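You operate a simulated robot arm through the tools that you are given. There is no shell and no other tool.

You run a simulated two-armed robot. Do the job below in one go: nothing can be reset, and whatever is moved stays where it is left.

JOB
Tip the fruit from the white cup into the bowl of almonds and stir until evenly mixed.
Fine: the emptied cup and the stirrer go back to their spots; the other cups keep their fruit. Set down upright: what you pick out, white stirrer.

It is judged by the outcome, as a careful person would: the job done as asked, and still so three seconds after it is handed in. It fails if anything else is knocked over, pushed out of place, dropped, spilled or broken.

ROBOT AND FRAMES
Two 7-joint arms with two-finger parallel grippers on one trunk that stands fixed in place. Base frame: the origin is at the foot of the trunk, x ahead of it, y to its left, z up. Units: mm, degrees, N and s.
The left shoulder is at [73, 174, 1184], the right one opposite. With the tool pointing down near the work surface each hand reaches from about 280 to 720 mm from the base axis, measured 20 degrees to its own side. Payload 3.6 kg a hand.
The TCP of each hand is the grasp point between the finger pads, 30 mm short of the fingertips. In the tool frame z runs along the fingers and y along their closing line. Largest opening 110 mm; finger width 20, thickness 10; the body of the gripper, 48 by 112 mm, starts 55 mm behind the TCP.
Orientation is that of the tool frame in the base frame, as a unit quaternion [x, y, z, w]. With the fingers straight down and closing along the base's y, the tool's x points along the base's -x, its y along +y and its z along -z.

CONTROLS
- The arms move only by the tool move_arm. It takes "left_motion", "right_motion" or both (then of equal length, played together; a hand with none holds still); each is a list of rows, each an object of numbers (a shift or turn left out is 0, a gripper value left out holds the last): "tx", "ty", "tz": the shift along the tool's x, y, z in units of 300 mm (1.0 is 300 mm); "wx", "wy", "wz": the turn, a rotation vector about the tool's x, y, z in units of 45 degrees (1.0 is 45 degrees); "fingers": the finger opening in mm, from 0 to 110. In form: [{"tx": .., "ty": .., "tz": .., "wx": .., "wy": .., "wz": .., "fingers": ..}, ...]. A call has 1 to 20 rows; each row is the pose to reach, as a shift and turn from the pose commanded when the call began, along the tool's axes at that moment. A call with a number of a shift or a turn outside -1 to 1 is refused whole. A row lasts 0.2 s, in which the tool goes at most 50 mm and 8.6 degrees; a call with a longer step from one row to the next is refused whole, and so is a gripper value outside its range. Where a pose cannot be reached the arm comes as near as it can. A force on the tool above 40 N (or 10 N above the force at the start of the call, whichever is more), or a blocked arm, ends the call early, and 0.2 s more pass. Each finger travels about 153 mm/s and halts on what it meets, pressing with about 33 N; the grip force reading is that of the motor and also rises with nothing between the fingers. The clock runs only during rows and for 0.2 s after the last one: add rows that repeat a pose to give the fingers time. It gives the time, the measured TCP pose, the force on the tool (base axes), the opening and the grip force at its end, in the units of the frame above (readings bear some noise), with the torque about the TCP (base axes, N m) and any sound that the robot's microphone picked up.
- Cameras (640 x 400 px; columns grow to the right, rows downward): "scene" is now at [161.3, 44.7, 1392.3]; the picture's right is [0.48, -0.88, -0.00], its down [-0.21, -0.11, -0.97] and it looks along [0.85, 0.46, -0.24] (base axes); focal length 214 px, centre (320, 200). "left" rides on the left gripper at [72, -17, -103] in its tool frame; the picture's right is [0.23, 0.97, 0.00], its down [-0.76, 0.18, -0.62] and it looks along [-0.61, 0.14, 0.78] (tool axes); focal length 222 px, centre (320, 200). "right" rides on the right gripper at [73, 17, -103] in its tool frame; the picture's right is [-0.23, 0.97, 0.00], its down [-0.76, -0.18, -0.62] and it looks along [-0.61, -0.14, 0.78] (tool axes); focal length 222 px, centre (320, 200). There is no depth. A picture from a camera that has moved, and an enlarged one, comes with that camera's place and axes in the base frame and with its lens.
- snapshot(camera): a new picture of that camera. The clock stands still meanwhile.
- move_column(by): slides the trunk up (or, below 0, down) by that many mm; the arms and the scene camera ride with it, the base frame stays. It gives what a move gives, with no picture.
- turn_head(pan, tilt): turns the head with the scene camera to pan (to the left, within 86 degrees either way) and tilt (down, from -29 to 69), counted from straight ahead of the robot. It gives what a move gives.
- enlarge(camera, box): a new picture of the part [left, top, right, bottom] of that camera's present view, enlarged. The clock stands still meanwhile.
- hand_in(): hands the job in; it is judged then, once.

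Places have to be worked out from the pictures, the camera data and where the tool is seen. Open the grippers and draw the arms clear of the work before you hand the job in, unless the task says otherwise.

The tools are called after "Call:" as a command line: name --argument value ..., lists and objects as JSON in quotes. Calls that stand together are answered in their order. move_arm: Moves the arms, as the interface text tells. Its arguments: {"type":"object","properties":{"left_motion":{"type":"array"},"right_motion":{"type":"array"}},"required":[]} The other tools are called the same way: move_column (by) slides the trunk up or down; turn_head (pan, tilt) turns the head that bears the scene camera; snapshot (camera) takes a picture; enlarge (camera, box) takes an enlarged picture of a part of a camera's view; hand_in () hands the job in.

At the start:

```text
time: 0.0
left_ee_pos: [310.1, 466.9, 1395.1]
left_ee_rot: [0.0, 1.0, 0.0, 0.0]
left_force: [0.5, -0.4, 0.5]
left_moment: [-0.01, 0.0, 0.01]
left_grip_width: 110.2
left_gripper_force: 0.1
right_ee_pos: [409.5, 34.6, 1345.6]
right_ee_rot: [0.0, 1.0, -0.001, 0.0]
right_force: [-0.4, 0.8, 0.2]
right_moment: [0.04, 0.01, 0.02]
right_grip_width: 109.9
right_gripper_force: 0.0
trunk travel left (down, up): [-300.0, 463.0]
head pan, tilt: [28.6, 13.8]
```

scene: 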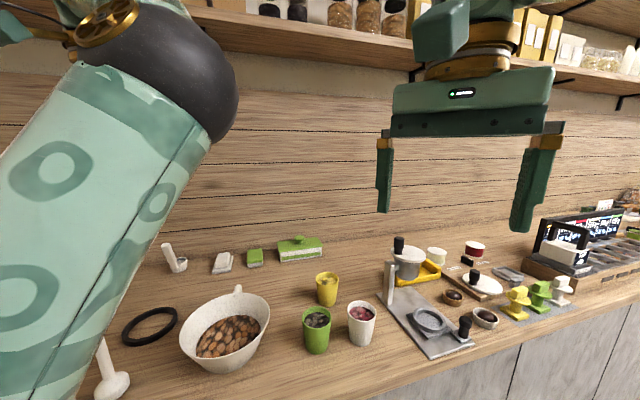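
right: 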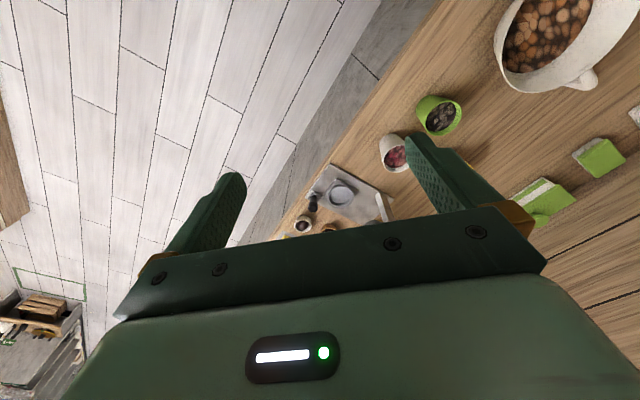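
left: 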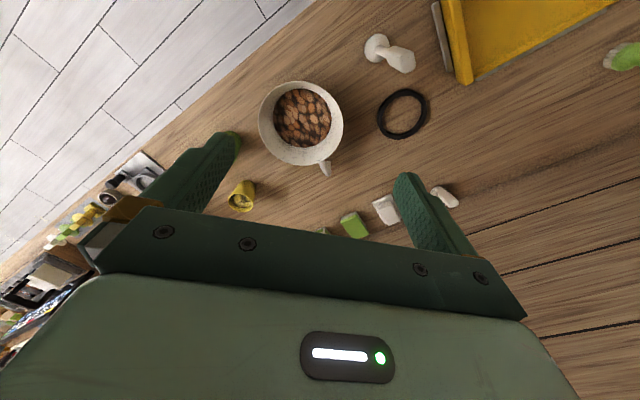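

The scene shows the almond bowl, a green, a yellow and a white cup, and white objects at the left that may be the stirrer. I turn the head down and left for a better look.

Call:
turn_head --pan 40 --tilt 40

Call:
snapshot --camera "scene"

Call:
snapshot --camera "left"

Call:
snapshot --camera "right"

```text
time: 0.9
left_ee_pos: [309.4, 465.5, 1395.0]
left_ee_rot: [0.0, 1.0, 0.0, 0.0]
left_force: [0.4, -0.7, -0.4]
left_moment: [0.01, -0.01, 0.0]
left_grip_width: 109.7
left_gripper_force: 0.0
right_ee_pos: [411.3, 34.2, 1346.0]
right_ee_rot: [0.001, 1.0, 0.0, 0.0]
right_force: [0.1, -0.6, 0.5]
right_moment: [0.01, 0.01, -0.02]
right_grip_width: 110.3
right_gripper_force: 0.1
trunk travel left (down, up): [-300.0, 463.0]
head pan, tilt: [40.0, 40.0]
```

```text
taken
camera scene: at [144.5, 54.7, 1350.9], right [0.64, -0.77, 0.0], down [-0.49, -0.41, -0.77], along [0.59, 0.49, -0.64], focal length 214 px, centre (320, 200)
```

scene: 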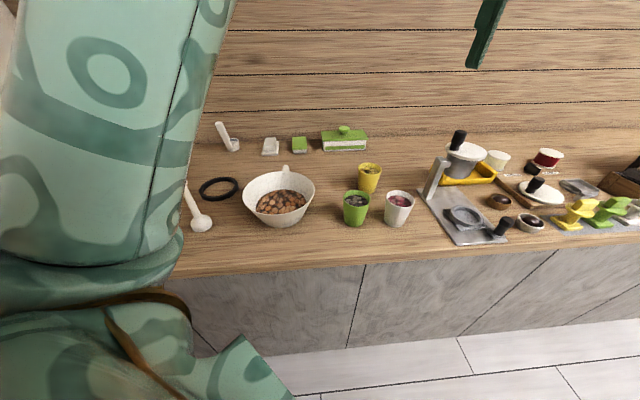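

```text
taken
camera left: at [238.1, 448.9, 1497.9], right [-0.23, 0.97, 0.0], down [0.76, 0.18, 0.62], along [0.61, 0.14, -0.78], focal length 222 px, centre (320, 200)
```

left: 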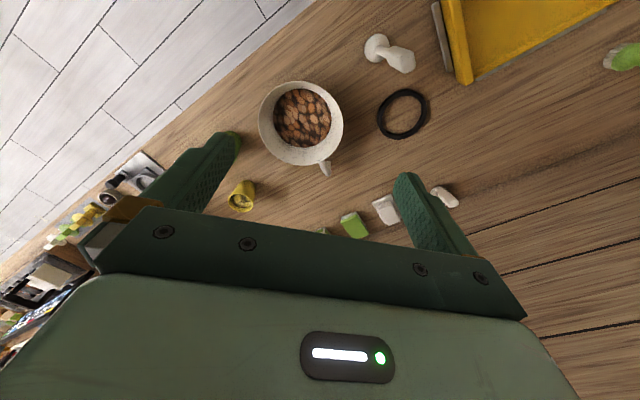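

```text
taken
camera right: at [338.3, 51.0, 1448.6], right [0.23, 0.97, 0.0], down [0.76, -0.18, 0.62], along [0.61, -0.14, -0.78], focal length 222 px, centre (320, 200)
```

right: 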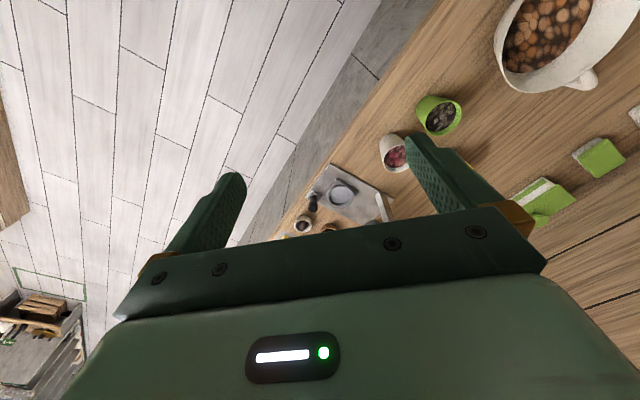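

Almonds are roughly at (429, 444, 958) by triangulating the scene and left views, and the counter is about z 910. I enlarge several parts to identify the stirrer and cups.

Call:
enlarge --camera "scene" --box '[170, 110, 330, 240]'

Call:
enlarge --camera "left" --box '[340, 10, 480, 220]'

Call:
enlarge --camera "scene" --box '[320, 120, 480, 240]'

Call:
enlarge --camera "right" --box '[360, 60, 500, 190]'

```text
3.08 times, centred on (250, 175) of scene
camera zoom: at [144.5, 54.7, 1350.9], right [0.64, -0.77, 0.0], down [-0.49, -0.41, -0.77], along [0.59, 0.49, -0.64], focal length 660 px, centre (535, 277)
```

zoom: 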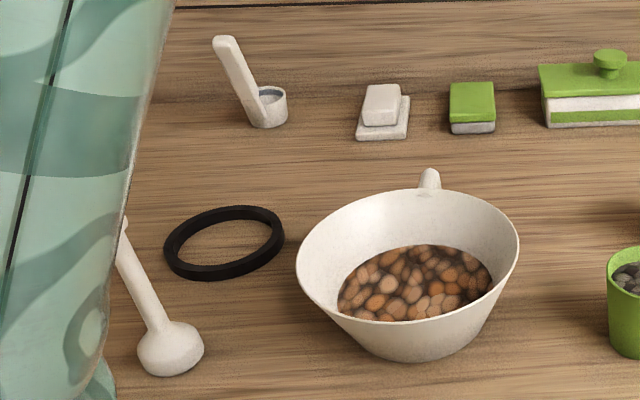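

```text
1.90 times, centred on (410, 115) of left
camera zoom: at [238.1, 448.9, 1497.9], right [-0.23, 0.97, 0.0], down [0.76, 0.18, 0.62], along [0.61, 0.14, -0.78], focal length 423 px, centre (149, 362)
```

zoom: 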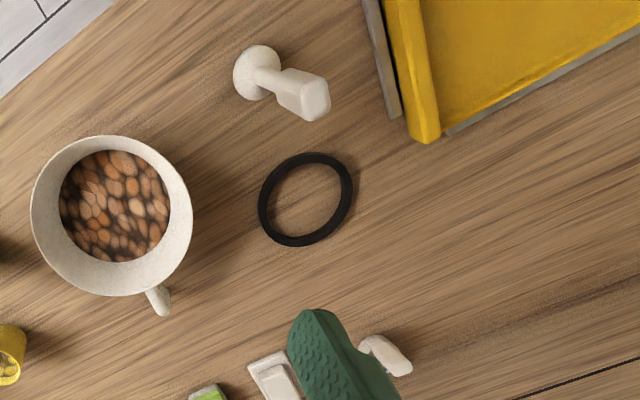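

```text
3.33 times, centred on (400, 180) of scene
camera zoom: at [144.5, 54.7, 1350.9], right [0.64, -0.77, 0.0], down [-0.49, -0.41, -0.77], along [0.59, 0.49, -0.64], focal length 715 px, centre (53, 267)
```

zoom: 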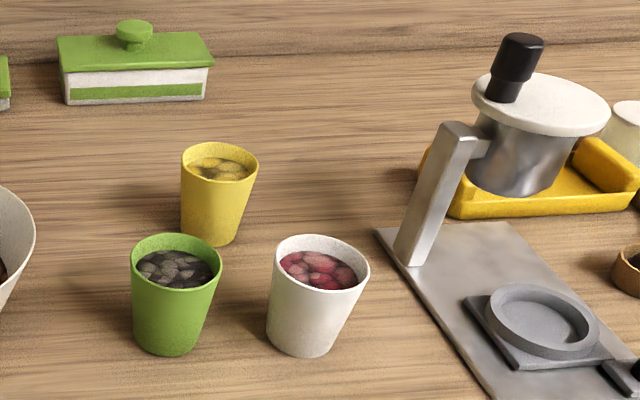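

```text
3.08 times, centred on (430, 125) of right
camera zoom: at [338.3, 51.0, 1448.6], right [0.23, 0.97, 0.0], down [0.76, -0.18, 0.62], along [0.61, -0.14, -0.78], focal length 684 px, centre (-18, 431)
```

zoom: 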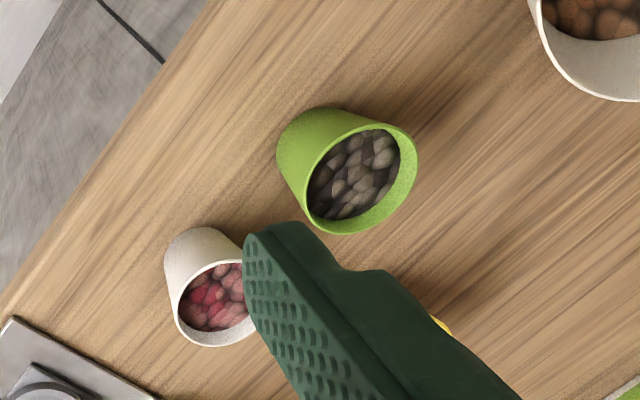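

Geometry so far: white cup (fruit inside) ≈ (618,168), green cup ≈ (549,260), yellow ≈ (697,307), bowl rim centre ≈ (430,445,983) with R≈100, and a white bulb-ended tool standing at ≈ (252,571). I look further left for other candidate stirrers.

Call:
turn_head --pan 75 --tilt 45

Call:
snapshot --camera "scene"

Call:
enlarge --camera "left" --box '[420, 0, 640, 200]'

```text
time: 1.9
left_ee_pos: [309.7, 464.9, 1395.1]
left_ee_rot: [0.0, 1.0, -0.001, 0.0]
left_force: [0.3, -0.8, -0.5]
left_moment: [0.01, 0.0, 0.0]
left_grip_width: 109.9
left_gripper_force: 0.1
right_ee_pos: [411.0, 34.8, 1347.2]
right_ee_rot: [0.0, 1.0, -0.001, -0.001]
right_force: [-0.6, 0.4, -0.8]
right_moment: [-0.03, 0.02, -0.01]
right_grip_width: 110.1
right_gripper_force: 0.0
trunk travel left (down, up): [-300.0, 463.0]
head pan, tilt: [75.0, 45.0]
```

```text
taken
camera scene: at [100.4, 78.6, 1343.6], right [0.97, -0.26, 0.0], down [-0.18, -0.68, -0.71], along [0.18, 0.68, -0.71], focal length 214 px, centre (320, 200)
```

scene: 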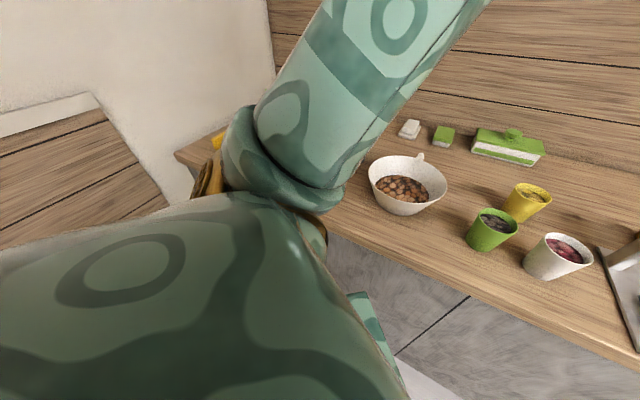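

```text
2.00 times, centred on (530, 100) of left
camera zoom: at [238.1, 448.9, 1497.9], right [-0.23, 0.97, 0.0], down [0.76, 0.18, 0.62], along [0.61, 0.14, -0.78], focal length 444 px, centre (-100, 400)
```

zoom: 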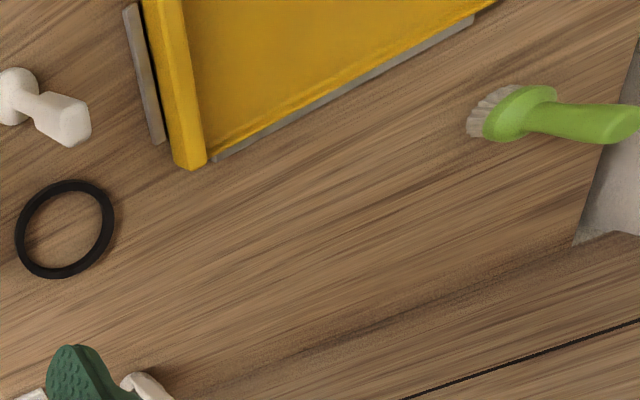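

The bulb-ended white tool at (252,571) is the stirrer, since the back white piece is a ladle far out of reach. I start the right arm toward a viewing pose above and behind the white cup, yawing it to face across the counter.

Call:
move_arm --right_motion '[{"tx": -0.039, "ty": 0.0195, "tz": 0.109, "wz": -0.1365}, {"tx": -0.078, "ty": 0.039, "tz": 0.218, "wz": -0.273}, {"tx": -0.117, "ty": 0.0585, "tz": 0.327, "wz": -0.41}, {"tx": -0.155, "ty": 0.078, "tz": 0.435, "wz": -0.546}, {"tx": -0.194, "ty": 0.0975, "tz": 0.544, "wz": -0.683}, {"tx": -0.233, "ty": 0.117, "tz": 0.653, "wz": -0.819}]'

Call:
turn_head --pan 35 --tilt 45

Call:
snapshot --camera "right"

Call:
snapshot --camera "scene"

```text
time: 3.3
left_ee_pos: [309.6, 466.1, 1395.1]
left_ee_rot: [0.0, 1.0, 0.0, -0.001]
left_force: [-0.5, -0.1, 0.3]
left_moment: [-0.03, 0.03, 0.0]
left_grip_width: 109.7
left_gripper_force: 0.0
right_ee_pos: [445.0, 51.9, 1246.1]
right_ee_rot: [-0.159, 0.987, 0.001, 0.001]
right_force: [-0.3, 0.0, -0.5]
right_moment: [-0.02, 0.01, 0.02]
right_grip_width: 110.1
right_gripper_force: 0.1
right hand out of reach, approached as far as the arm can: row 4, 5, 6
trunk travel left (down, up): [-300.0, 463.0]
head pan, tilt: [75.0, 45.0]
```

```text
time: 4.4
left_ee_pos: [310.4, 466.7, 1395.5]
left_ee_rot: [0.0, 1.0, -0.001, 0.0]
left_force: [-0.2, 0.5, -0.6]
left_moment: [0.04, 0.0, 0.01]
left_grip_width: 109.9
left_gripper_force: 0.1
right_ee_pos: [445.2, 52.3, 1247.4]
right_ee_rot: [-0.16, 0.987, 0.001, 0.0]
right_force: [-0.4, -0.2, 0.6]
right_moment: [-0.03, 0.05, -0.01]
right_grip_width: 109.9
right_gripper_force: 0.0
trunk travel left (down, up): [-300.0, 463.0]
head pan, tilt: [35.0, 45.0]
```

```text
taken
camera right: at [371.3, 44.7, 1349.0], right [-0.09, 1.0, 0.0], down [0.78, 0.07, 0.62], along [0.62, 0.06, -0.78], focal length 222 px, centre (320, 200)
```

right: 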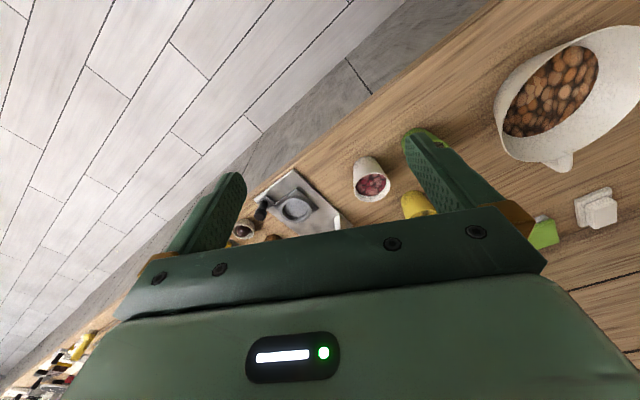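

```text
taken
camera scene: at [145.9, 46.8, 1343.6], right [0.57, -0.82, 0.0], down [-0.58, -0.41, -0.71], along [0.58, 0.41, -0.71], focal length 214 px, centre (320, 200)
```

scene: 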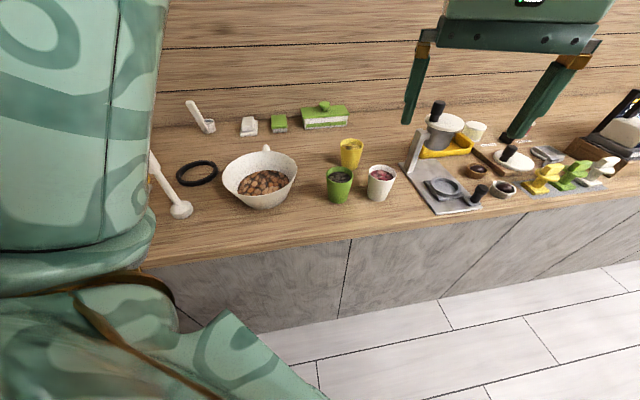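

The right hand stopped exactly at row 3 (yaw 18°), so some limit was met. I test pure descent on its own to learn which direction is limited.

Call:
move_arm --right_motion '[{"tz": 0.1}, {"tz": 0.2}, {"tz": 0.3}]'

```text
time: 5.2
left_ee_pos: [311.1, 465.7, 1394.5]
left_ee_rot: [0.0, 1.0, 0.0, 0.0]
left_force: [-0.1, -0.4, -0.5]
left_moment: [-0.02, 0.04, 0.0]
left_grip_width: 110.0
left_gripper_force: 0.0
right_ee_pos: [451.7, 49.4, 1156.0]
right_ee_rot: [-0.16, 0.987, 0.001, 0.001]
right_force: [0.2, -0.4, -0.3]
right_moment: [-0.01, 0.0, 0.0]
right_grip_width: 110.1
right_gripper_force: 0.1
trunk travel left (down, up): [-300.0, 463.0]
head pan, tilt: [35.0, 45.0]
```

Descent works; now I test yaw alone.

Call:
move_arm --right_motion '[{"wz": -0.15}, {"wz": -0.3}]'

```text
time: 5.8
left_ee_pos: [310.1, 464.6, 1394.3]
left_ee_rot: [0.0, 1.0, 0.0, 0.0]
left_force: [0.0, 0.9, -0.7]
left_moment: [0.01, 0.01, -0.02]
left_grip_width: 110.0
left_gripper_force: 0.0
right_ee_pos: [450.3, 50.6, 1156.6]
right_ee_rot: [-0.274, 0.962, 0.001, 0.001]
right_force: [0.5, -0.6, 0.8]
right_moment: [-0.02, 0.01, 0.01]
right_grip_width: 110.3
right_gripper_force: 0.0
trunk travel left (down, up): [-300.0, 463.0]
head pan, tilt: [35.0, 45.0]
```

Yaw works now (≈32°). Next I add the last few degrees of yaw and begin pitching the fingers forward about the tool's y.

Call:
move_arm --right_motion '[{"wz": -0.1}, {"wz": -0.1, "wy": -0.17}, {"wz": -0.1, "wy": -0.34}, {"wz": -0.1, "wy": -0.51}, {"wz": -0.1, "wy": -0.68}, {"wz": -0.1, "wy": -0.85}]'

```text
time: 7.2
left_ee_pos: [310.0, 465.5, 1394.5]
left_ee_rot: [0.0, 1.0, 0.0, 0.0]
left_force: [0.2, -0.2, -0.2]
left_moment: [0.04, 0.0, -0.04]
left_grip_width: 109.9
left_gripper_force: 0.1
right_ee_pos: [448.4, 50.1, 1156.1]
right_ee_rot: [-0.296, 0.897, 0.091, 0.316]
right_force: [0.0, 0.0, 0.3]
right_moment: [-0.02, 0.0, 0.0]
right_grip_width: 109.8
right_gripper_force: 0.1
right hand out of reach, approached as far as the arm can: row 1
trunk travel left (down, up): [-300.0, 463.0]
head pan, tilt: [35.0, 45.0]
```

Pitch is tracking (fingers 52° below horizontal, yaw 34°). I continue to about 25° below horizontal and look.

Call:
move_arm --right_motion '[{"wy": -0.15}, {"wy": -0.3}, {"wy": -0.45}, {"wy": -0.6}]'

Call:
snapshot --camera "right"

Call:
snapshot --camera "scene"

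```text
time: 8.2
left_ee_pos: [310.8, 466.1, 1393.8]
left_ee_rot: [0.0, 1.0, 0.0, 0.0]
left_force: [0.4, -0.9, -0.2]
left_moment: [-0.01, 0.0, 0.01]
left_grip_width: 109.9
left_gripper_force: 0.0
right_ee_pos: [449.9, 50.3, 1156.1]
right_ee_rot: [-0.267, 0.799, 0.159, 0.516]
right_force: [0.5, -0.1, -0.3]
right_moment: [-0.01, 0.01, -0.01]
right_grip_width: 109.9
right_gripper_force: 0.0
trunk travel left (down, up): [-300.0, 463.0]
head pan, tilt: [35.0, 45.0]
```

```text
taken
camera right: at [340.7, -9.3, 1131.8], right [-0.5, 0.85, 0.18], down [-0.11, -0.27, 0.96], along [0.86, 0.46, 0.23], focal length 222 px, centre (320, 200)
```

right: 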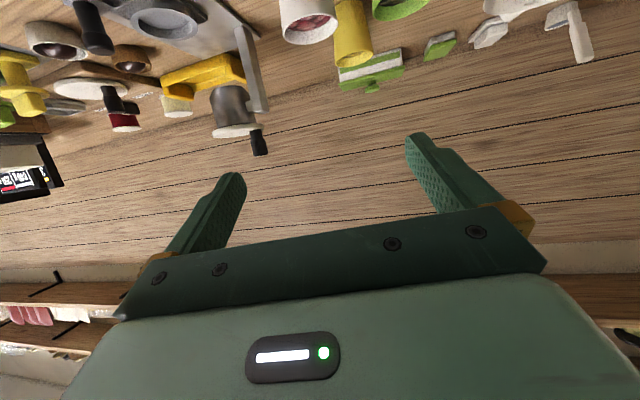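

```text
taken
camera scene: at [146.1, 46.6, 1343.6], right [0.57, -0.82, 0.0], down [-0.58, -0.41, -0.71], along [0.58, 0.41, -0.71], focal length 214 px, centre (320, 200)
```

scene: 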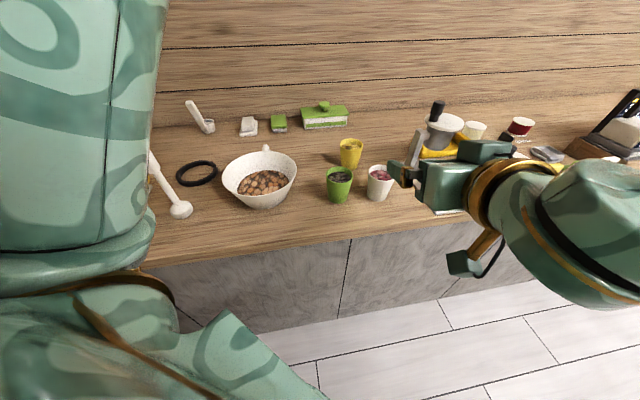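

Orientation is good (yaw 36°, 25° below horizontal). Before grasping, I test in free air how far the hand can roll about its own axis in the pouring direction (cup top toward the bowl side).

Call:
move_arm --right_motion '[{"wz": -0.17}, {"wz": -0.34}, {"wz": -0.51}, {"wz": -0.68}, {"wz": -0.85}, {"wz": -1.0}]'

Call:
move_arm --right_motion '[{"wz": -0.17}, {"wz": -0.34}, {"wz": -0.51}, {"wz": -0.68}, {"wz": -0.85}, {"wz": -1.0}]'

Call:
move_arm --right_motion '[{"wz": -0.17}, {"wz": -0.34}, {"wz": -0.51}, {"wz": -0.68}, {"wz": -0.85}, {"wz": -1.0}]'

```text
time: 9.6
left_ee_pos: [309.7, 465.4, 1394.3]
left_ee_rot: [0.0, 1.0, 0.001, 0.0]
left_force: [-0.8, 0.7, 0.1]
left_moment: [0.0, -0.01, 0.01]
left_grip_width: 110.3
left_gripper_force: 0.0
right_ee_pos: [449.4, 50.6, 1156.0]
right_ee_rot: [-0.552, 0.635, -0.053, 0.537]
right_force: [-0.8, -0.8, 0.1]
right_moment: [0.01, -0.01, 0.01]
right_grip_width: 109.9
right_gripper_force: 0.0
trunk travel left (down, up): [-300.0, 463.0]
head pan, tilt: [35.0, 45.0]
```

```text
time: 11.0
left_ee_pos: [308.4, 465.5, 1394.3]
left_ee_rot: [0.0, 1.0, 0.001, -0.001]
left_force: [0.5, -0.2, 0.0]
left_moment: [-0.01, -0.03, 0.0]
left_grip_width: 110.0
left_gripper_force: 0.0
right_ee_pos: [449.0, 51.4, 1156.5]
right_ee_rot: [0.754, -0.376, 0.254, -0.475]
right_force: [0.4, -0.2, 0.1]
right_moment: [0.0, 0.01, -0.02]
right_grip_width: 110.0
right_gripper_force: 0.0
trunk travel left (down, up): [-300.0, 463.0]
head pan, tilt: [35.0, 45.0]
```

```text
time: 12.4
left_ee_pos: [310.7, 467.6, 1393.6]
left_ee_rot: [-0.001, 1.0, -0.001, 0.0]
left_force: [-0.6, 0.4, 0.3]
left_moment: [-0.04, -0.01, 0.0]
left_grip_width: 110.1
left_gripper_force: 0.0
right_ee_pos: [439.4, 73.7, 1170.1]
right_ee_rot: [0.845, -0.064, 0.413, -0.334]
right_force: [1.3, 0.3, -0.5]
right_moment: [-0.01, 0.01, -0.01]
right_grip_width: 110.0
right_gripper_force: 0.1
right hand out of reach, approached as far as the arm can: row 4, 5, 6
trunk travel left (down, up): [-300.0, 463.0]
head pan, tilt: [35.0, 45.0]
```

Roll reaches about 135° that way. I now test the other direction, since gripping with the camera on top would suit both the grasp and the pour better.

Call:
move_arm --right_motion '[{"wz": 0.17}, {"wz": 0.34}, {"wz": 0.51}, {"wz": 0.68}, {"wz": 0.85}, {"wz": 1.0}]'

Call:
move_arm --right_motion '[{"wz": 0.17}, {"wz": 0.34}, {"wz": 0.51}, {"wz": 0.68}, {"wz": 0.85}, {"wz": 1.0}]'

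Call:
move_arm --right_motion '[{"wz": 0.17}, {"wz": 0.34}, {"wz": 0.51}, {"wz": 0.68}, {"wz": 0.85}, {"wz": 1.0}]'

Call:
move_arm --right_motion '[{"wz": 0.17}, {"wz": 0.34}, {"wz": 0.51}, {"wz": 0.68}, {"wz": 0.85}, {"wz": 1.0}]'

Call:
move_arm --right_motion '[{"wz": 0.17}, {"wz": 0.34}, {"wz": 0.51}, {"wz": 0.68}, {"wz": 0.85}, {"wz": 1.0}]'

Call:
move_arm --right_motion '[{"wz": 0.17}, {"wz": 0.34}, {"wz": 0.51}, {"wz": 0.68}, {"wz": 0.85}, {"wz": 1.0}]'

```text
time: 13.8
left_ee_pos: [310.2, 465.5, 1393.9]
left_ee_rot: [0.0, 1.0, 0.0, 0.0]
left_force: [0.1, -0.3, -0.3]
left_moment: [0.02, 0.02, -0.02]
left_grip_width: 109.9
left_gripper_force: 0.1
right_ee_pos: [441.1, 71.1, 1170.5]
right_ee_rot: [0.752, -0.377, 0.252, -0.478]
right_force: [-0.2, -0.7, 0.5]
right_moment: [-0.02, 0.0, -0.03]
right_grip_width: 110.0
right_gripper_force: 0.1
trunk travel left (down, up): [-300.0, 463.0]
head pan, tilt: [35.0, 45.0]
```

```text
time: 15.2
left_ee_pos: [310.6, 465.3, 1394.0]
left_ee_rot: [-0.001, 1.0, 0.0, 0.0]
left_force: [-0.3, 0.2, -0.2]
left_moment: [0.01, -0.01, 0.0]
left_grip_width: 110.1
left_gripper_force: 0.0
right_ee_pos: [441.7, 72.3, 1170.0]
right_ee_rot: [-0.551, 0.637, -0.052, 0.537]
right_force: [0.1, 0.8, -0.2]
right_moment: [0.01, 0.03, -0.01]
right_grip_width: 110.2
right_gripper_force: 0.1
trunk travel left (down, up): [-300.0, 463.0]
head pan, tilt: [35.0, 45.0]
```

```text
time: 16.6
left_ee_pos: [309.8, 463.9, 1394.9]
left_ee_rot: [0.0, 1.0, 0.0, 0.0]
left_force: [-0.3, 1.0, 0.5]
left_moment: [-0.02, -0.02, 0.0]
left_grip_width: 109.8
left_gripper_force: 0.0
right_ee_pos: [441.7, 70.0, 1170.2]
right_ee_rot: [-0.266, 0.799, 0.158, 0.516]
right_force: [0.2, 0.4, -0.2]
right_moment: [0.0, -0.02, 0.02]
right_grip_width: 110.0
right_gripper_force: 0.0
trunk travel left (down, up): [-300.0, 463.0]
head pan, tilt: [35.0, 45.0]
```

```text
time: 18.0
left_ee_pos: [309.8, 465.4, 1395.0]
left_ee_rot: [0.0, 1.0, 0.0, 0.0]
left_force: [-0.2, 0.4, 0.6]
left_moment: [0.0, 0.03, -0.05]
left_grip_width: 109.6
left_gripper_force: 0.0
right_ee_pos: [440.2, 70.6, 1171.0]
right_ee_rot: [0.059, 0.84, 0.343, 0.416]
right_force: [-0.1, -0.6, -0.3]
right_moment: [0.02, -0.02, 0.0]
right_grip_width: 109.9
right_gripper_force: 0.1
trunk travel left (down, up): [-300.0, 463.0]
head pan, tilt: [35.0, 45.0]
```

```text
time: 19.4
left_ee_pos: [310.3, 465.7, 1394.5]
left_ee_rot: [-0.001, 1.0, 0.0, 0.0]
left_force: [-1.0, 0.3, 0.0]
left_moment: [-0.01, -0.05, 0.02]
left_grip_width: 110.2
left_gripper_force: 0.1
right_ee_pos: [440.2, 71.1, 1170.5]
right_ee_rot: [0.378, 0.752, 0.476, 0.254]
right_force: [-0.1, -0.3, -0.1]
right_moment: [0.01, 0.03, -0.03]
right_grip_width: 109.9
right_gripper_force: 0.1
trunk travel left (down, up): [-300.0, 463.0]
head pan, tilt: [35.0, 45.0]
```

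```text
time: 20.8
left_ee_pos: [311.0, 464.3, 1395.0]
left_ee_rot: [0.0, 1.0, 0.0, 0.0]
left_force: [-0.2, -0.4, -0.1]
left_moment: [0.01, -0.01, -0.04]
left_grip_width: 109.8
left_gripper_force: 0.1
right_ee_pos: [439.8, 70.8, 1169.9]
right_ee_rot: [0.636, 0.551, 0.537, 0.052]
right_force: [-0.6, -0.9, 0.0]
right_moment: [-0.03, 0.01, -0.01]
right_grip_width: 110.3
right_gripper_force: 0.0
trunk travel left (down, up): [-300.0, 463.0]
head pan, tilt: [35.0, 45.0]
```

All reached; one more 45° brings the camera side fully on top.

Call:
move_arm --right_motion '[{"wz": 0.17}, {"wz": 0.34}, {"wz": 0.51}, {"wz": 0.68}, {"wz": 0.85}, {"wz": 1.0}]'

Call:
snapshot --camera "right"

Call:
snapshot --camera "scene"

```text
time: 22.2
left_ee_pos: [309.5, 465.8, 1394.1]
left_ee_rot: [0.0, 1.0, 0.0, 0.0]
left_force: [0.2, 0.8, -0.2]
left_moment: [-0.01, 0.02, 0.01]
left_grip_width: 110.1
left_gripper_force: 0.2
right_ee_pos: [441.0, 70.9, 1169.8]
right_ee_rot: [0.798, 0.265, 0.517, -0.158]
right_force: [0.1, 0.2, 0.0]
right_moment: [-0.02, -0.03, -0.03]
right_grip_width: 109.8
right_gripper_force: 0.0
trunk travel left (down, up): [-300.0, 463.0]
head pan, tilt: [35.0, 45.0]
```

```text
taken
camera right: at [398.5, 21.6, 1279.0], right [0.5, -0.85, -0.19], down [-0.81, -0.38, -0.44], along [0.3, 0.37, -0.88], focal length 222 px, centre (320, 200)
```

right: 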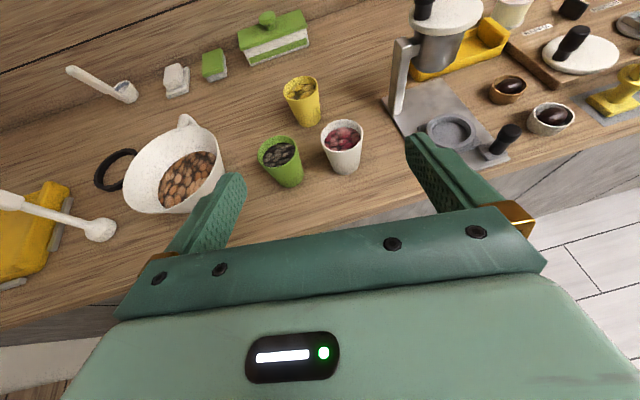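

```text
taken
camera scene: at [145.9, 46.7, 1343.6], right [0.57, -0.82, 0.0], down [-0.58, -0.41, -0.71], along [0.58, 0.41, -0.71], focal length 214 px, centre (320, 200)
```

scene: 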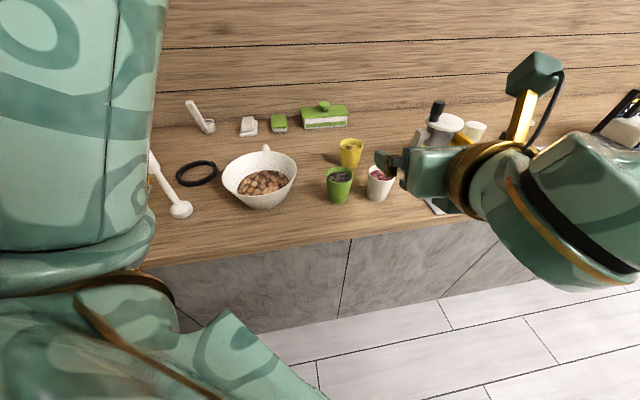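

The camera is now on top with a good view of cups and the stirrer. I enlarge the relevant parts for accurate measurement.

Call:
enlarge --camera "right" --box '[240, 60, 400, 200]'

Call:
enlarge --camera "right" --box '[0, 50, 240, 270]'

Call:
enlarge --camera "scene" --box '[310, 120, 430, 220]'

```text
2.86 times, centred on (320, 130) of right
camera zoom: at [398.5, 21.6, 1279.0], right [0.5, -0.85, -0.19], down [-0.81, -0.38, -0.44], along [0.3, 0.37, -0.88], focal length 635 px, centre (320, 400)
```

zoom: 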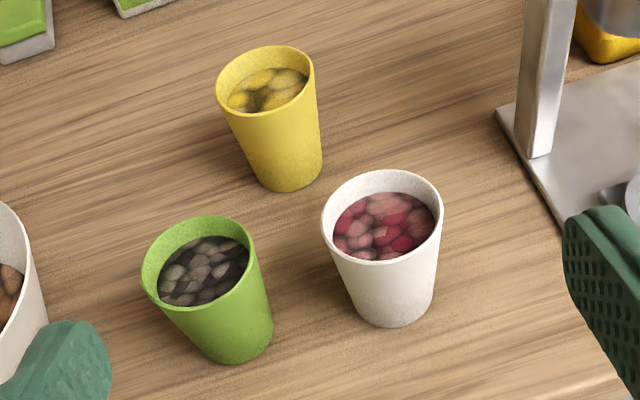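

```text
1.82 times, centred on (120, 160) of right
camera zoom: at [398.5, 21.6, 1279.0], right [0.5, -0.85, -0.19], down [-0.81, -0.38, -0.44], along [0.3, 0.37, -0.88], focal length 404 px, centre (684, 273)
```

zoom: 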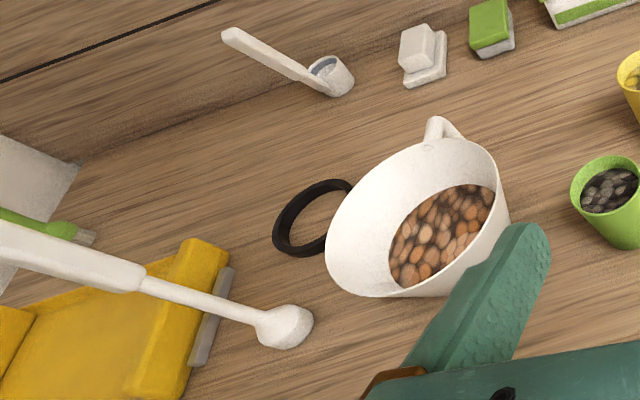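

```text
4.00 times, centred on (370, 170) of scene
camera zoom: at [145.9, 46.7, 1343.6], right [0.57, -0.82, 0.0], down [-0.58, -0.41, -0.71], along [0.58, 0.41, -0.71], focal length 858 px, centre (120, 320)
```

zoom: 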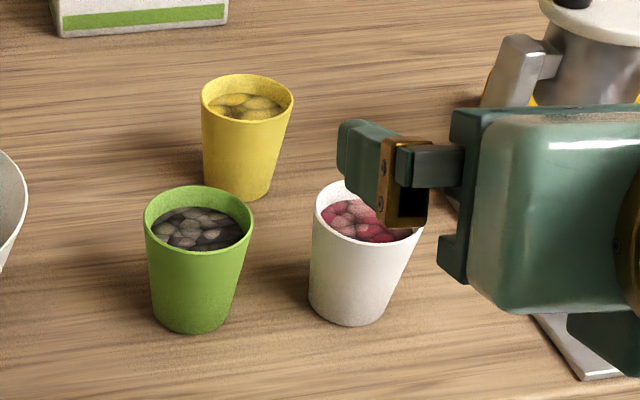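

White cup ≈ (616,169), rim z ≈ 991, rim Ø≈72, base Ø≈53; green cup is 115 mm to its side. I move the right hand to a pre-grasp pose 130 mm short of the cup, fingers 15° below horizontal, opening 96.

Call:
move_arm --right_motion '[{"tx": -0.09, "ty": 0.015, "tz": 0.095, "wx": 0.008, "wy": 0.042, "wz": -0.004, "fingers": 96}, {"tx": -0.18, "ty": 0.03, "tz": 0.19, "wx": 0.016, "wy": 0.084, "wz": -0.007}, {"tx": -0.27, "ty": 0.045, "tz": 0.285, "wx": 0.024, "wy": 0.126, "wz": -0.011}, {"tx": -0.36, "ty": 0.06, "tz": 0.38, "wx": 0.032, "wy": 0.168, "wz": -0.014}, {"tx": -0.448, "ty": 0.0757, "tz": 0.474, "wx": 0.04, "wy": 0.211, "wz": -0.018}]'

Call:
snapshot --camera "right"

Call:
snapshot --camera "scene"

```text
time: 23.4
left_ee_pos: [310.3, 465.2, 1393.6]
left_ee_rot: [0.0, 1.0, 0.0, -0.001]
left_force: [-0.3, 0.6, 0.0]
left_moment: [-0.05, -0.04, -0.02]
left_grip_width: 110.3
left_gripper_force: 0.1
right_ee_pos: [449.1, 72.9, 1153.9]
right_ee_rot: [0.794, 0.267, 0.523, -0.161]
right_force: [-0.4, 0.1, 0.5]
right_moment: [0.0, 0.02, 0.02]
right_grip_width: 95.9
right_gripper_force: 0.0
right hand out of reach, approached as far as the arm can: row 1, 2, 3, 4, 5
trunk travel left (down, up): [-300.0, 463.0]
head pan, tilt: [35.0, 45.0]
```

```text
taken
camera right: at [404.7, 23.2, 1260.8], right [0.5, -0.84, -0.18], down [-0.81, -0.38, -0.45], along [0.31, 0.38, -0.87], focal length 222 px, centre (320, 200)
```

right: 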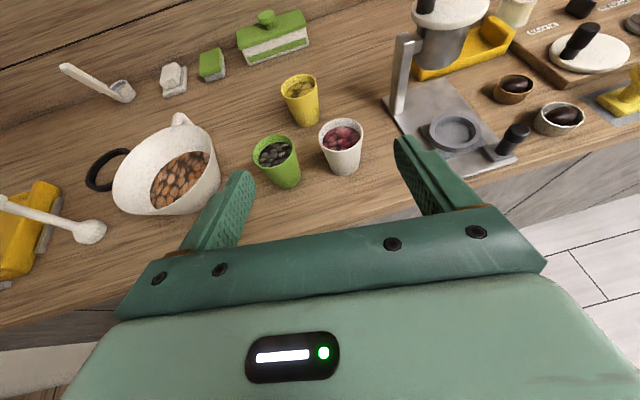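

```text
taken
camera scene: at [145.8, 46.8, 1343.6], right [0.57, -0.82, 0.0], down [-0.58, -0.41, -0.71], along [0.58, 0.41, -0.71], focal length 214 px, centre (320, 200)
```

scene: 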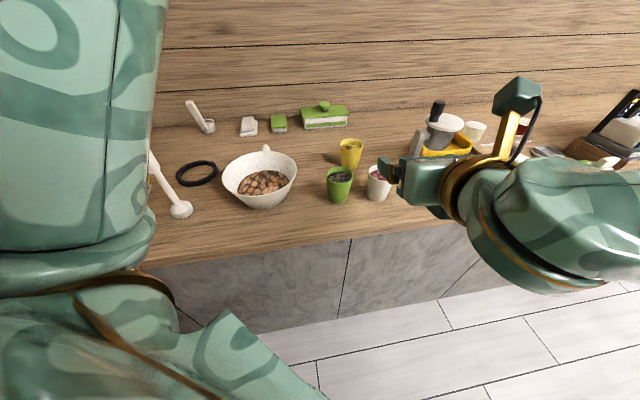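

The pose was out of reach after a few cm. I probe single directions: first a forward horizontal shift without rotation.

Call:
move_arm --right_motion '[{"tx": 0.055, "tz": 0.121}, {"tx": 0.11, "tz": 0.243}]'

```text
time: 24.0
left_ee_pos: [311.2, 464.8, 1394.9]
left_ee_rot: [0.0, 1.0, 0.0, 0.0]
left_force: [0.0, -0.1, -0.6]
left_moment: [0.01, 0.05, -0.01]
left_grip_width: 110.0
left_gripper_force: 0.1
right_ee_pos: [513.5, 120.9, 1157.6]
right_ee_rot: [0.795, 0.267, 0.521, -0.159]
right_force: [0.4, 0.7, 0.9]
right_moment: [0.02, -0.03, 0.0]
right_grip_width: 96.0
right_gripper_force: 0.0
trunk travel left (down, up): [-300.0, 463.0]
head pan, tilt: [35.0, 45.0]
```

Forward works. Now I probe straight down from here.

Call:
move_arm --right_motion '[{"tx": -0.121, "tz": 0.055}, {"tx": -0.242, "tz": 0.11}]'

```text
time: 24.6
left_ee_pos: [310.9, 463.7, 1395.3]
left_ee_rot: [0.0, 1.0, 0.0, 0.0]
left_force: [-0.2, -0.9, 0.0]
left_moment: [0.06, 0.02, 0.0]
left_grip_width: 109.9
left_gripper_force: 0.1
right_ee_pos: [512.5, 118.1, 1117.6]
right_ee_rot: [0.795, 0.267, 0.521, -0.16]
right_force: [-0.2, 0.6, 0.5]
right_moment: [0.02, 0.0, 0.02]
right_grip_width: 96.1
right_gripper_force: 0.0
right hand out of reach, approached as far as the arm can: row 2
trunk travel left (down, up): [-300.0, 463.0]
head pan, tilt: [35.0, 45.0]
```

Descent stops at z≈1118 in this posture, so lowering the trunk is the way. First I check the left elbow's clearance to the counter edge.

Call:
turn_head --pan 70 --tilt 65

Call:
snapshot --camera "scene"

Call:
turn_head --pan 0 --tilt 60

Call:
snapshot --camera "scene"

```text
time: 25.6
left_ee_pos: [309.4, 465.7, 1394.2]
left_ee_rot: [0.0, 1.0, 0.0, 0.0]
left_force: [0.3, -0.6, -0.1]
left_moment: [0.0, -0.02, 0.03]
left_grip_width: 110.1
left_gripper_force: 0.1
right_ee_pos: [512.7, 119.9, 1117.0]
right_ee_rot: [0.795, 0.267, 0.522, -0.16]
right_force: [-0.6, -0.2, -0.1]
right_moment: [0.01, -0.01, 0.01]
right_grip_width: 96.0
right_gripper_force: 0.1
trunk travel left (down, up): [-300.0, 463.0]
head pan, tilt: [70.0, 65.0]
```

```text
taken
camera scene: at [100.2, 57.0, 1318.6], right [0.94, -0.34, 0.0], down [-0.31, -0.85, -0.42], along [0.14, 0.4, -0.91], focal length 214 px, centre (320, 200)
```

scene: 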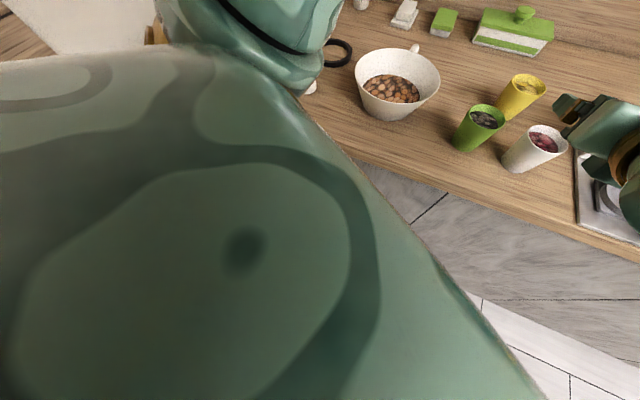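

```text
time: 27.0
left_ee_pos: [309.9, 464.8, 1394.3]
left_ee_rot: [0.0, 1.0, 0.0, 0.0]
left_force: [-0.2, 0.4, -0.4]
left_moment: [-0.02, -0.02, 0.0]
left_grip_width: 110.1
left_gripper_force: 0.1
right_ee_pos: [513.2, 120.4, 1119.5]
right_ee_rot: [0.795, 0.266, 0.522, -0.16]
right_force: [0.7, 0.3, 0.2]
right_moment: [0.01, -0.02, -0.01]
right_grip_width: 96.3
right_gripper_force: 0.0
trunk travel left (down, up): [-300.0, 463.0]
head pan, tilt: [0.0, 60.0]
```

```text
taken
camera scene: at [146.0, 0.1, 1324.1], right [0.0, -1.0, 0.0], down [-0.87, 0.0, -0.5], along [0.5, 0.0, -0.87], focal length 214 px, centre (320, 200)
```

scene: 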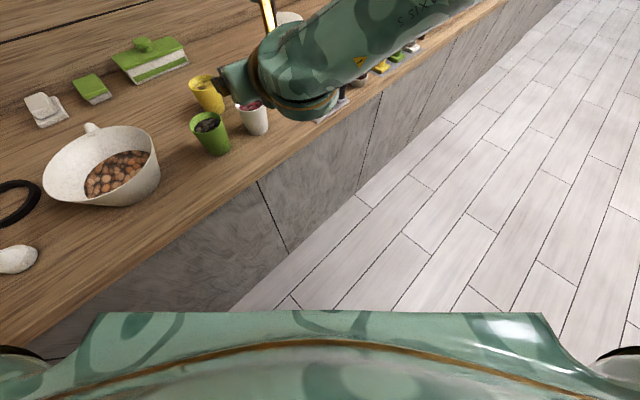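

The left elbow hangs near the counter edge, so I first raise the left hand to lift that elbow before lowering the trunk.

Call:
move_arm --left_motion '[{"tz": -0.1}, {"tz": -0.2}, {"tz": -0.3}]'

Call:
turn_head --pan 70 --tilt 50

Call:
snapshot --camera "scene"

```text
time: 27.8
left_ee_pos: [310.3, 464.1, 1447.2]
left_ee_rot: [0.0, 1.0, 0.002, 0.0]
left_force: [0.5, 0.0, 0.3]
left_moment: [-0.02, 0.02, 0.0]
left_grip_width: 109.8
left_gripper_force: 0.0
left hand out of reach, approached as far as the arm can: row 2, 3
right_ee_pos: [513.7, 119.6, 1118.4]
right_ee_rot: [0.795, 0.267, 0.521, -0.16]
right_force: [-0.3, 0.0, -0.1]
right_moment: [0.01, -0.02, 0.0]
right_grip_width: 96.2
right_gripper_force: 0.1
trunk travel left (down, up): [-300.0, 463.0]
head pan, tilt: [0.0, 60.0]
```

```text
time: 29.2
left_ee_pos: [309.3, 465.2, 1446.6]
left_ee_rot: [0.0, 1.0, 0.001, 0.001]
left_force: [0.1, -0.7, 0.1]
left_moment: [0.05, 0.0, 0.05]
left_grip_width: 109.8
left_gripper_force: 0.2
right_ee_pos: [512.2, 120.6, 1118.3]
right_ee_rot: [0.795, 0.267, 0.521, -0.159]
right_force: [-0.4, -0.2, -0.1]
right_moment: [-0.02, 0.02, -0.05]
right_grip_width: 95.9
right_gripper_force: 0.1
trunk travel left (down, up): [-300.0, 463.0]
head pan, tilt: [70.0, 50.0]
```

```text
taken
camera scene: at [105.7, 72.4, 1336.7], right [0.94, -0.34, 0.0], down [-0.26, -0.72, -0.64], along [0.22, 0.6, -0.77], focal length 214 px, centre (320, 200)
```

scene: 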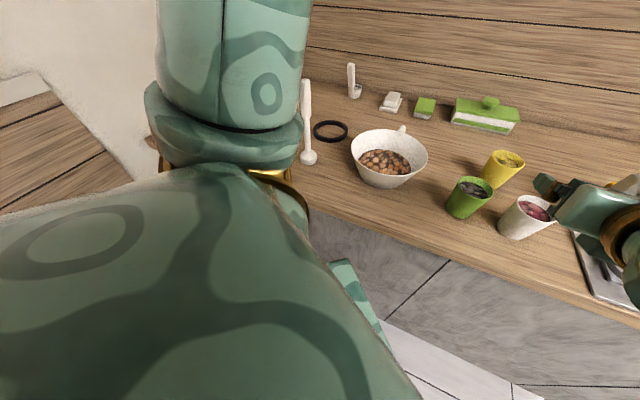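

The left elbow is now higher and well in front of the counter edge. I lower the trunk by 140 mm in two steps.

Call:
move_column --by -80

Call:
snapshot --camera "scene"

Call:
snapshot --camera "right"

```text
time: 30.4
left_ee_pos: [352.3, 466.7, 1347.6]
left_ee_rot: [0.0, 0.999, 0.004, -0.036]
left_force: [-0.3, -0.2, -0.1]
left_moment: [0.0, -0.02, -0.02]
left_grip_width: 110.0
left_gripper_force: 0.0
right_ee_pos: [526.9, 120.5, 1017.5]
right_ee_rot: [0.807, 0.263, 0.501, -0.166]
right_force: [0.0, 0.8, 0.8]
right_moment: [0.0, 0.0, -0.01]
right_grip_width: 96.0
right_gripper_force: 0.0
trunk travel left (down, up): [-220.0, 543.0]
head pan, tilt: [70.0, 50.0]
```

```text
taken
camera scene: at [142.2, 72.3, 1254.6], right [0.94, -0.34, 0.0], down [-0.26, -0.72, -0.64], along [0.22, 0.6, -0.77], focal length 214 px, centre (320, 200)
```

scene: 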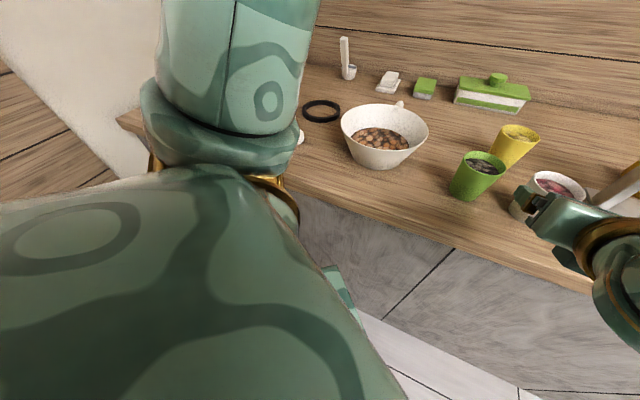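

```text
taken
camera right: at [488.5, 70.5, 1127.5], right [0.49, -0.84, -0.21], down [-0.83, -0.38, -0.41], along [0.26, 0.37, -0.89], focal length 222 px, centre (320, 200)
```

right: 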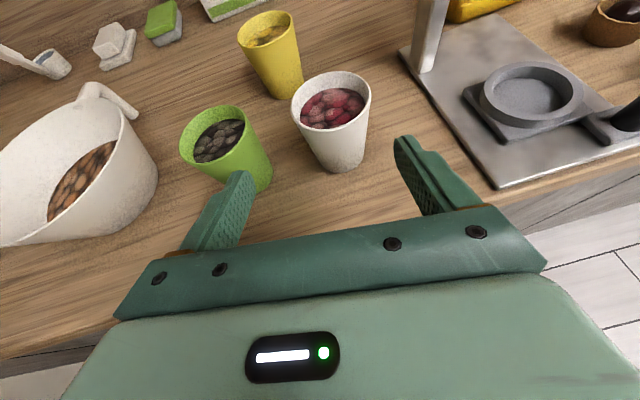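

The trunk also swings forward a bit as it lowers: the right TCP is now (527,120,1017) and the view shows the white cup straight ahead. I align laterally and descend to z≈985.

Call:
move_arm --right_motion '[{"tx": -0.052, "ty": 0.023, "tz": 0.017}, {"tx": -0.104, "ty": 0.046, "tz": 0.034}]'

Call:
snapshot --camera "right"

```text
time: 31.0
left_ee_pos: [354.5, 465.2, 1347.4]
left_ee_rot: [-0.001, 0.999, 0.002, -0.037]
left_force: [0.5, 0.7, -0.3]
left_moment: [-0.01, 0.0, -0.02]
left_grip_width: 109.7
left_gripper_force: 0.1
right_ee_pos: [528.6, 120.3, 1017.3]
right_ee_rot: [0.808, 0.262, 0.502, -0.165]
right_force: [-0.1, -0.6, -1.3]
right_moment: [-0.01, -0.03, 0.0]
right_grip_width: 96.1
right_gripper_force: 0.0
right hand out of reach, approached as far as the arm can: row 1, 2
trunk travel left (down, up): [-220.0, 543.0]
head pan, tilt: [70.0, 50.0]
```

```text
taken
camera right: at [489.4, 70.6, 1126.8], right [0.49, -0.84, -0.21], down [-0.83, -0.38, -0.41], along [0.26, 0.37, -0.89], focal length 222 px, centre (320, 200)
```

right: 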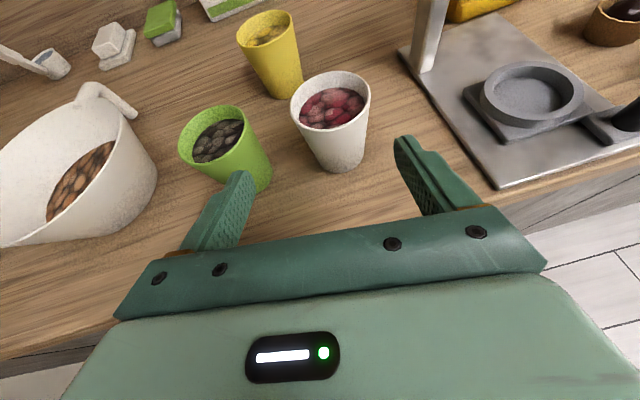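

The arm is still at its wrist limit at this height, so I lower the trunk another 40 mm.

Call:
move_column --by -40

Call:
snapshot --camera "right"

Call:
snapshot --camera "scene"

```text
time: 31.8
left_ee_pos: [363.2, 467.0, 1300.3]
left_ee_rot: [0.0, 0.999, 0.004, -0.043]
left_force: [0.9, 1.4, 0.4]
left_moment: [0.02, -0.03, -0.03]
left_grip_width: 109.8
left_gripper_force: 0.1
right_ee_pos: [531.1, 120.7, 971.8]
right_ee_rot: [0.811, 0.261, 0.495, -0.167]
right_force: [0.0, 0.2, -0.8]
right_moment: [-0.02, 0.0, 0.0]
right_grip_width: 95.9
right_gripper_force: 0.0
trunk travel left (down, up): [-180.0, 583.0]
head pan, tilt: [70.0, 50.0]
```

```text
taken
camera right: at [492.8, 70.3, 1082.3], right [0.49, -0.85, -0.21], down [-0.84, -0.38, -0.39], along [0.25, 0.37, -0.89], focal length 222 px, centre (320, 200)
```

right: 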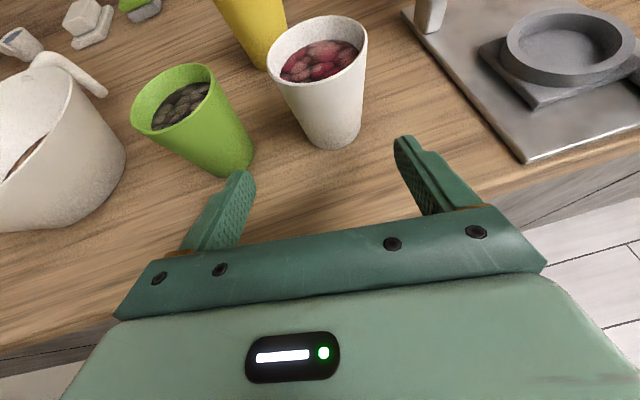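

```text
taken
camera scene: at [164.3, 72.2, 1212.6], right [0.94, -0.34, 0.0], down [-0.26, -0.72, -0.64], along [0.22, 0.6, -0.77], focal length 214 px, centre (320, 200)
```

scene: 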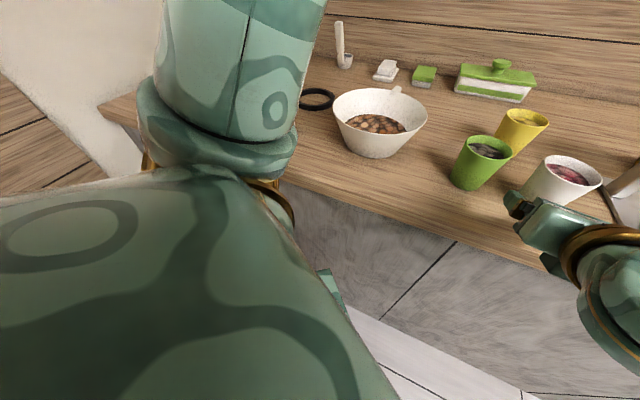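

TCP is now (531,121,972) facing the cup. I enlarge the near view to fix the cup position and counter height more precisely.

Call:
enlarge --camera "right" --box '[240, 0, 400, 160]'

Call:
turn_head --pan 30 --tilt 40

Call:
snapshot --camera "scene"

Call:
enlarge --camera "scene" --box '[320, 80, 480, 200]'

```text
2.50 times, centred on (320, 80) of right
camera zoom: at [492.8, 70.3, 1082.3], right [0.49, -0.85, -0.21], down [-0.84, -0.38, -0.39], along [0.25, 0.37, -0.89], focal length 555 px, centre (320, 500)
```

zoom: 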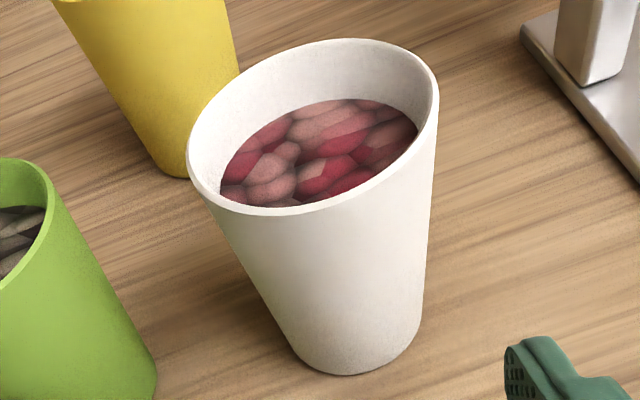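

```text
time: 32.9
left_ee_pos: [364.4, 465.8, 1302.4]
left_ee_rot: [0.0, 0.999, 0.003, -0.044]
left_force: [-0.3, 0.7, 0.3]
left_moment: [0.01, 0.06, -0.03]
left_grip_width: 109.8
left_gripper_force: 0.0
right_ee_pos: [530.3, 120.0, 971.7]
right_ee_rot: [0.812, 0.261, 0.495, -0.166]
right_force: [-0.1, 0.5, 0.1]
right_moment: [0.02, 0.0, -0.01]
right_grip_width: 95.9
right_gripper_force: 0.1
trunk travel left (down, up): [-180.0, 583.0]
head pan, tilt: [30.0, 40.0]
```

```text
taken
camera scene: at [212.1, 42.7, 1226.6], right [0.5, -0.87, 0.0], down [-0.56, -0.32, -0.77], along [0.66, 0.38, -0.64], focal length 214 px, centre (320, 200)
```

scene: 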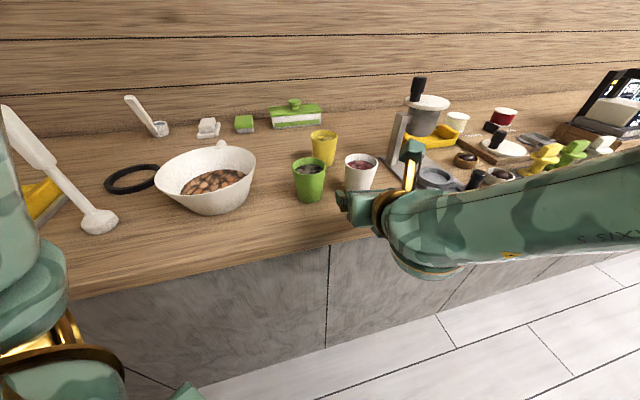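

```text
3.33 times, centred on (400, 140) of scene
camera zoom: at [212.1, 42.7, 1226.6], right [0.5, -0.87, 0.0], down [-0.56, -0.32, -0.77], along [0.66, 0.38, -0.64], focal length 715 px, centre (53, 400)
```

zoom: 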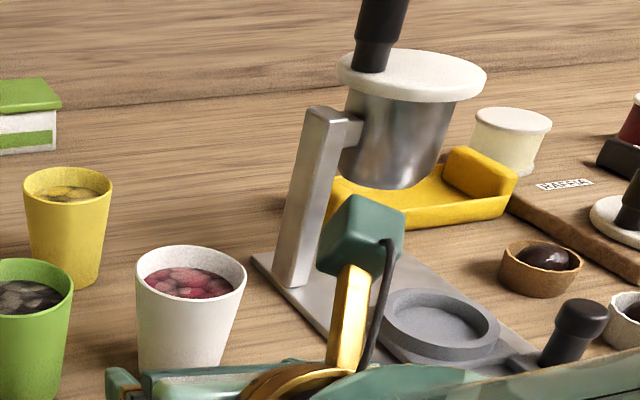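

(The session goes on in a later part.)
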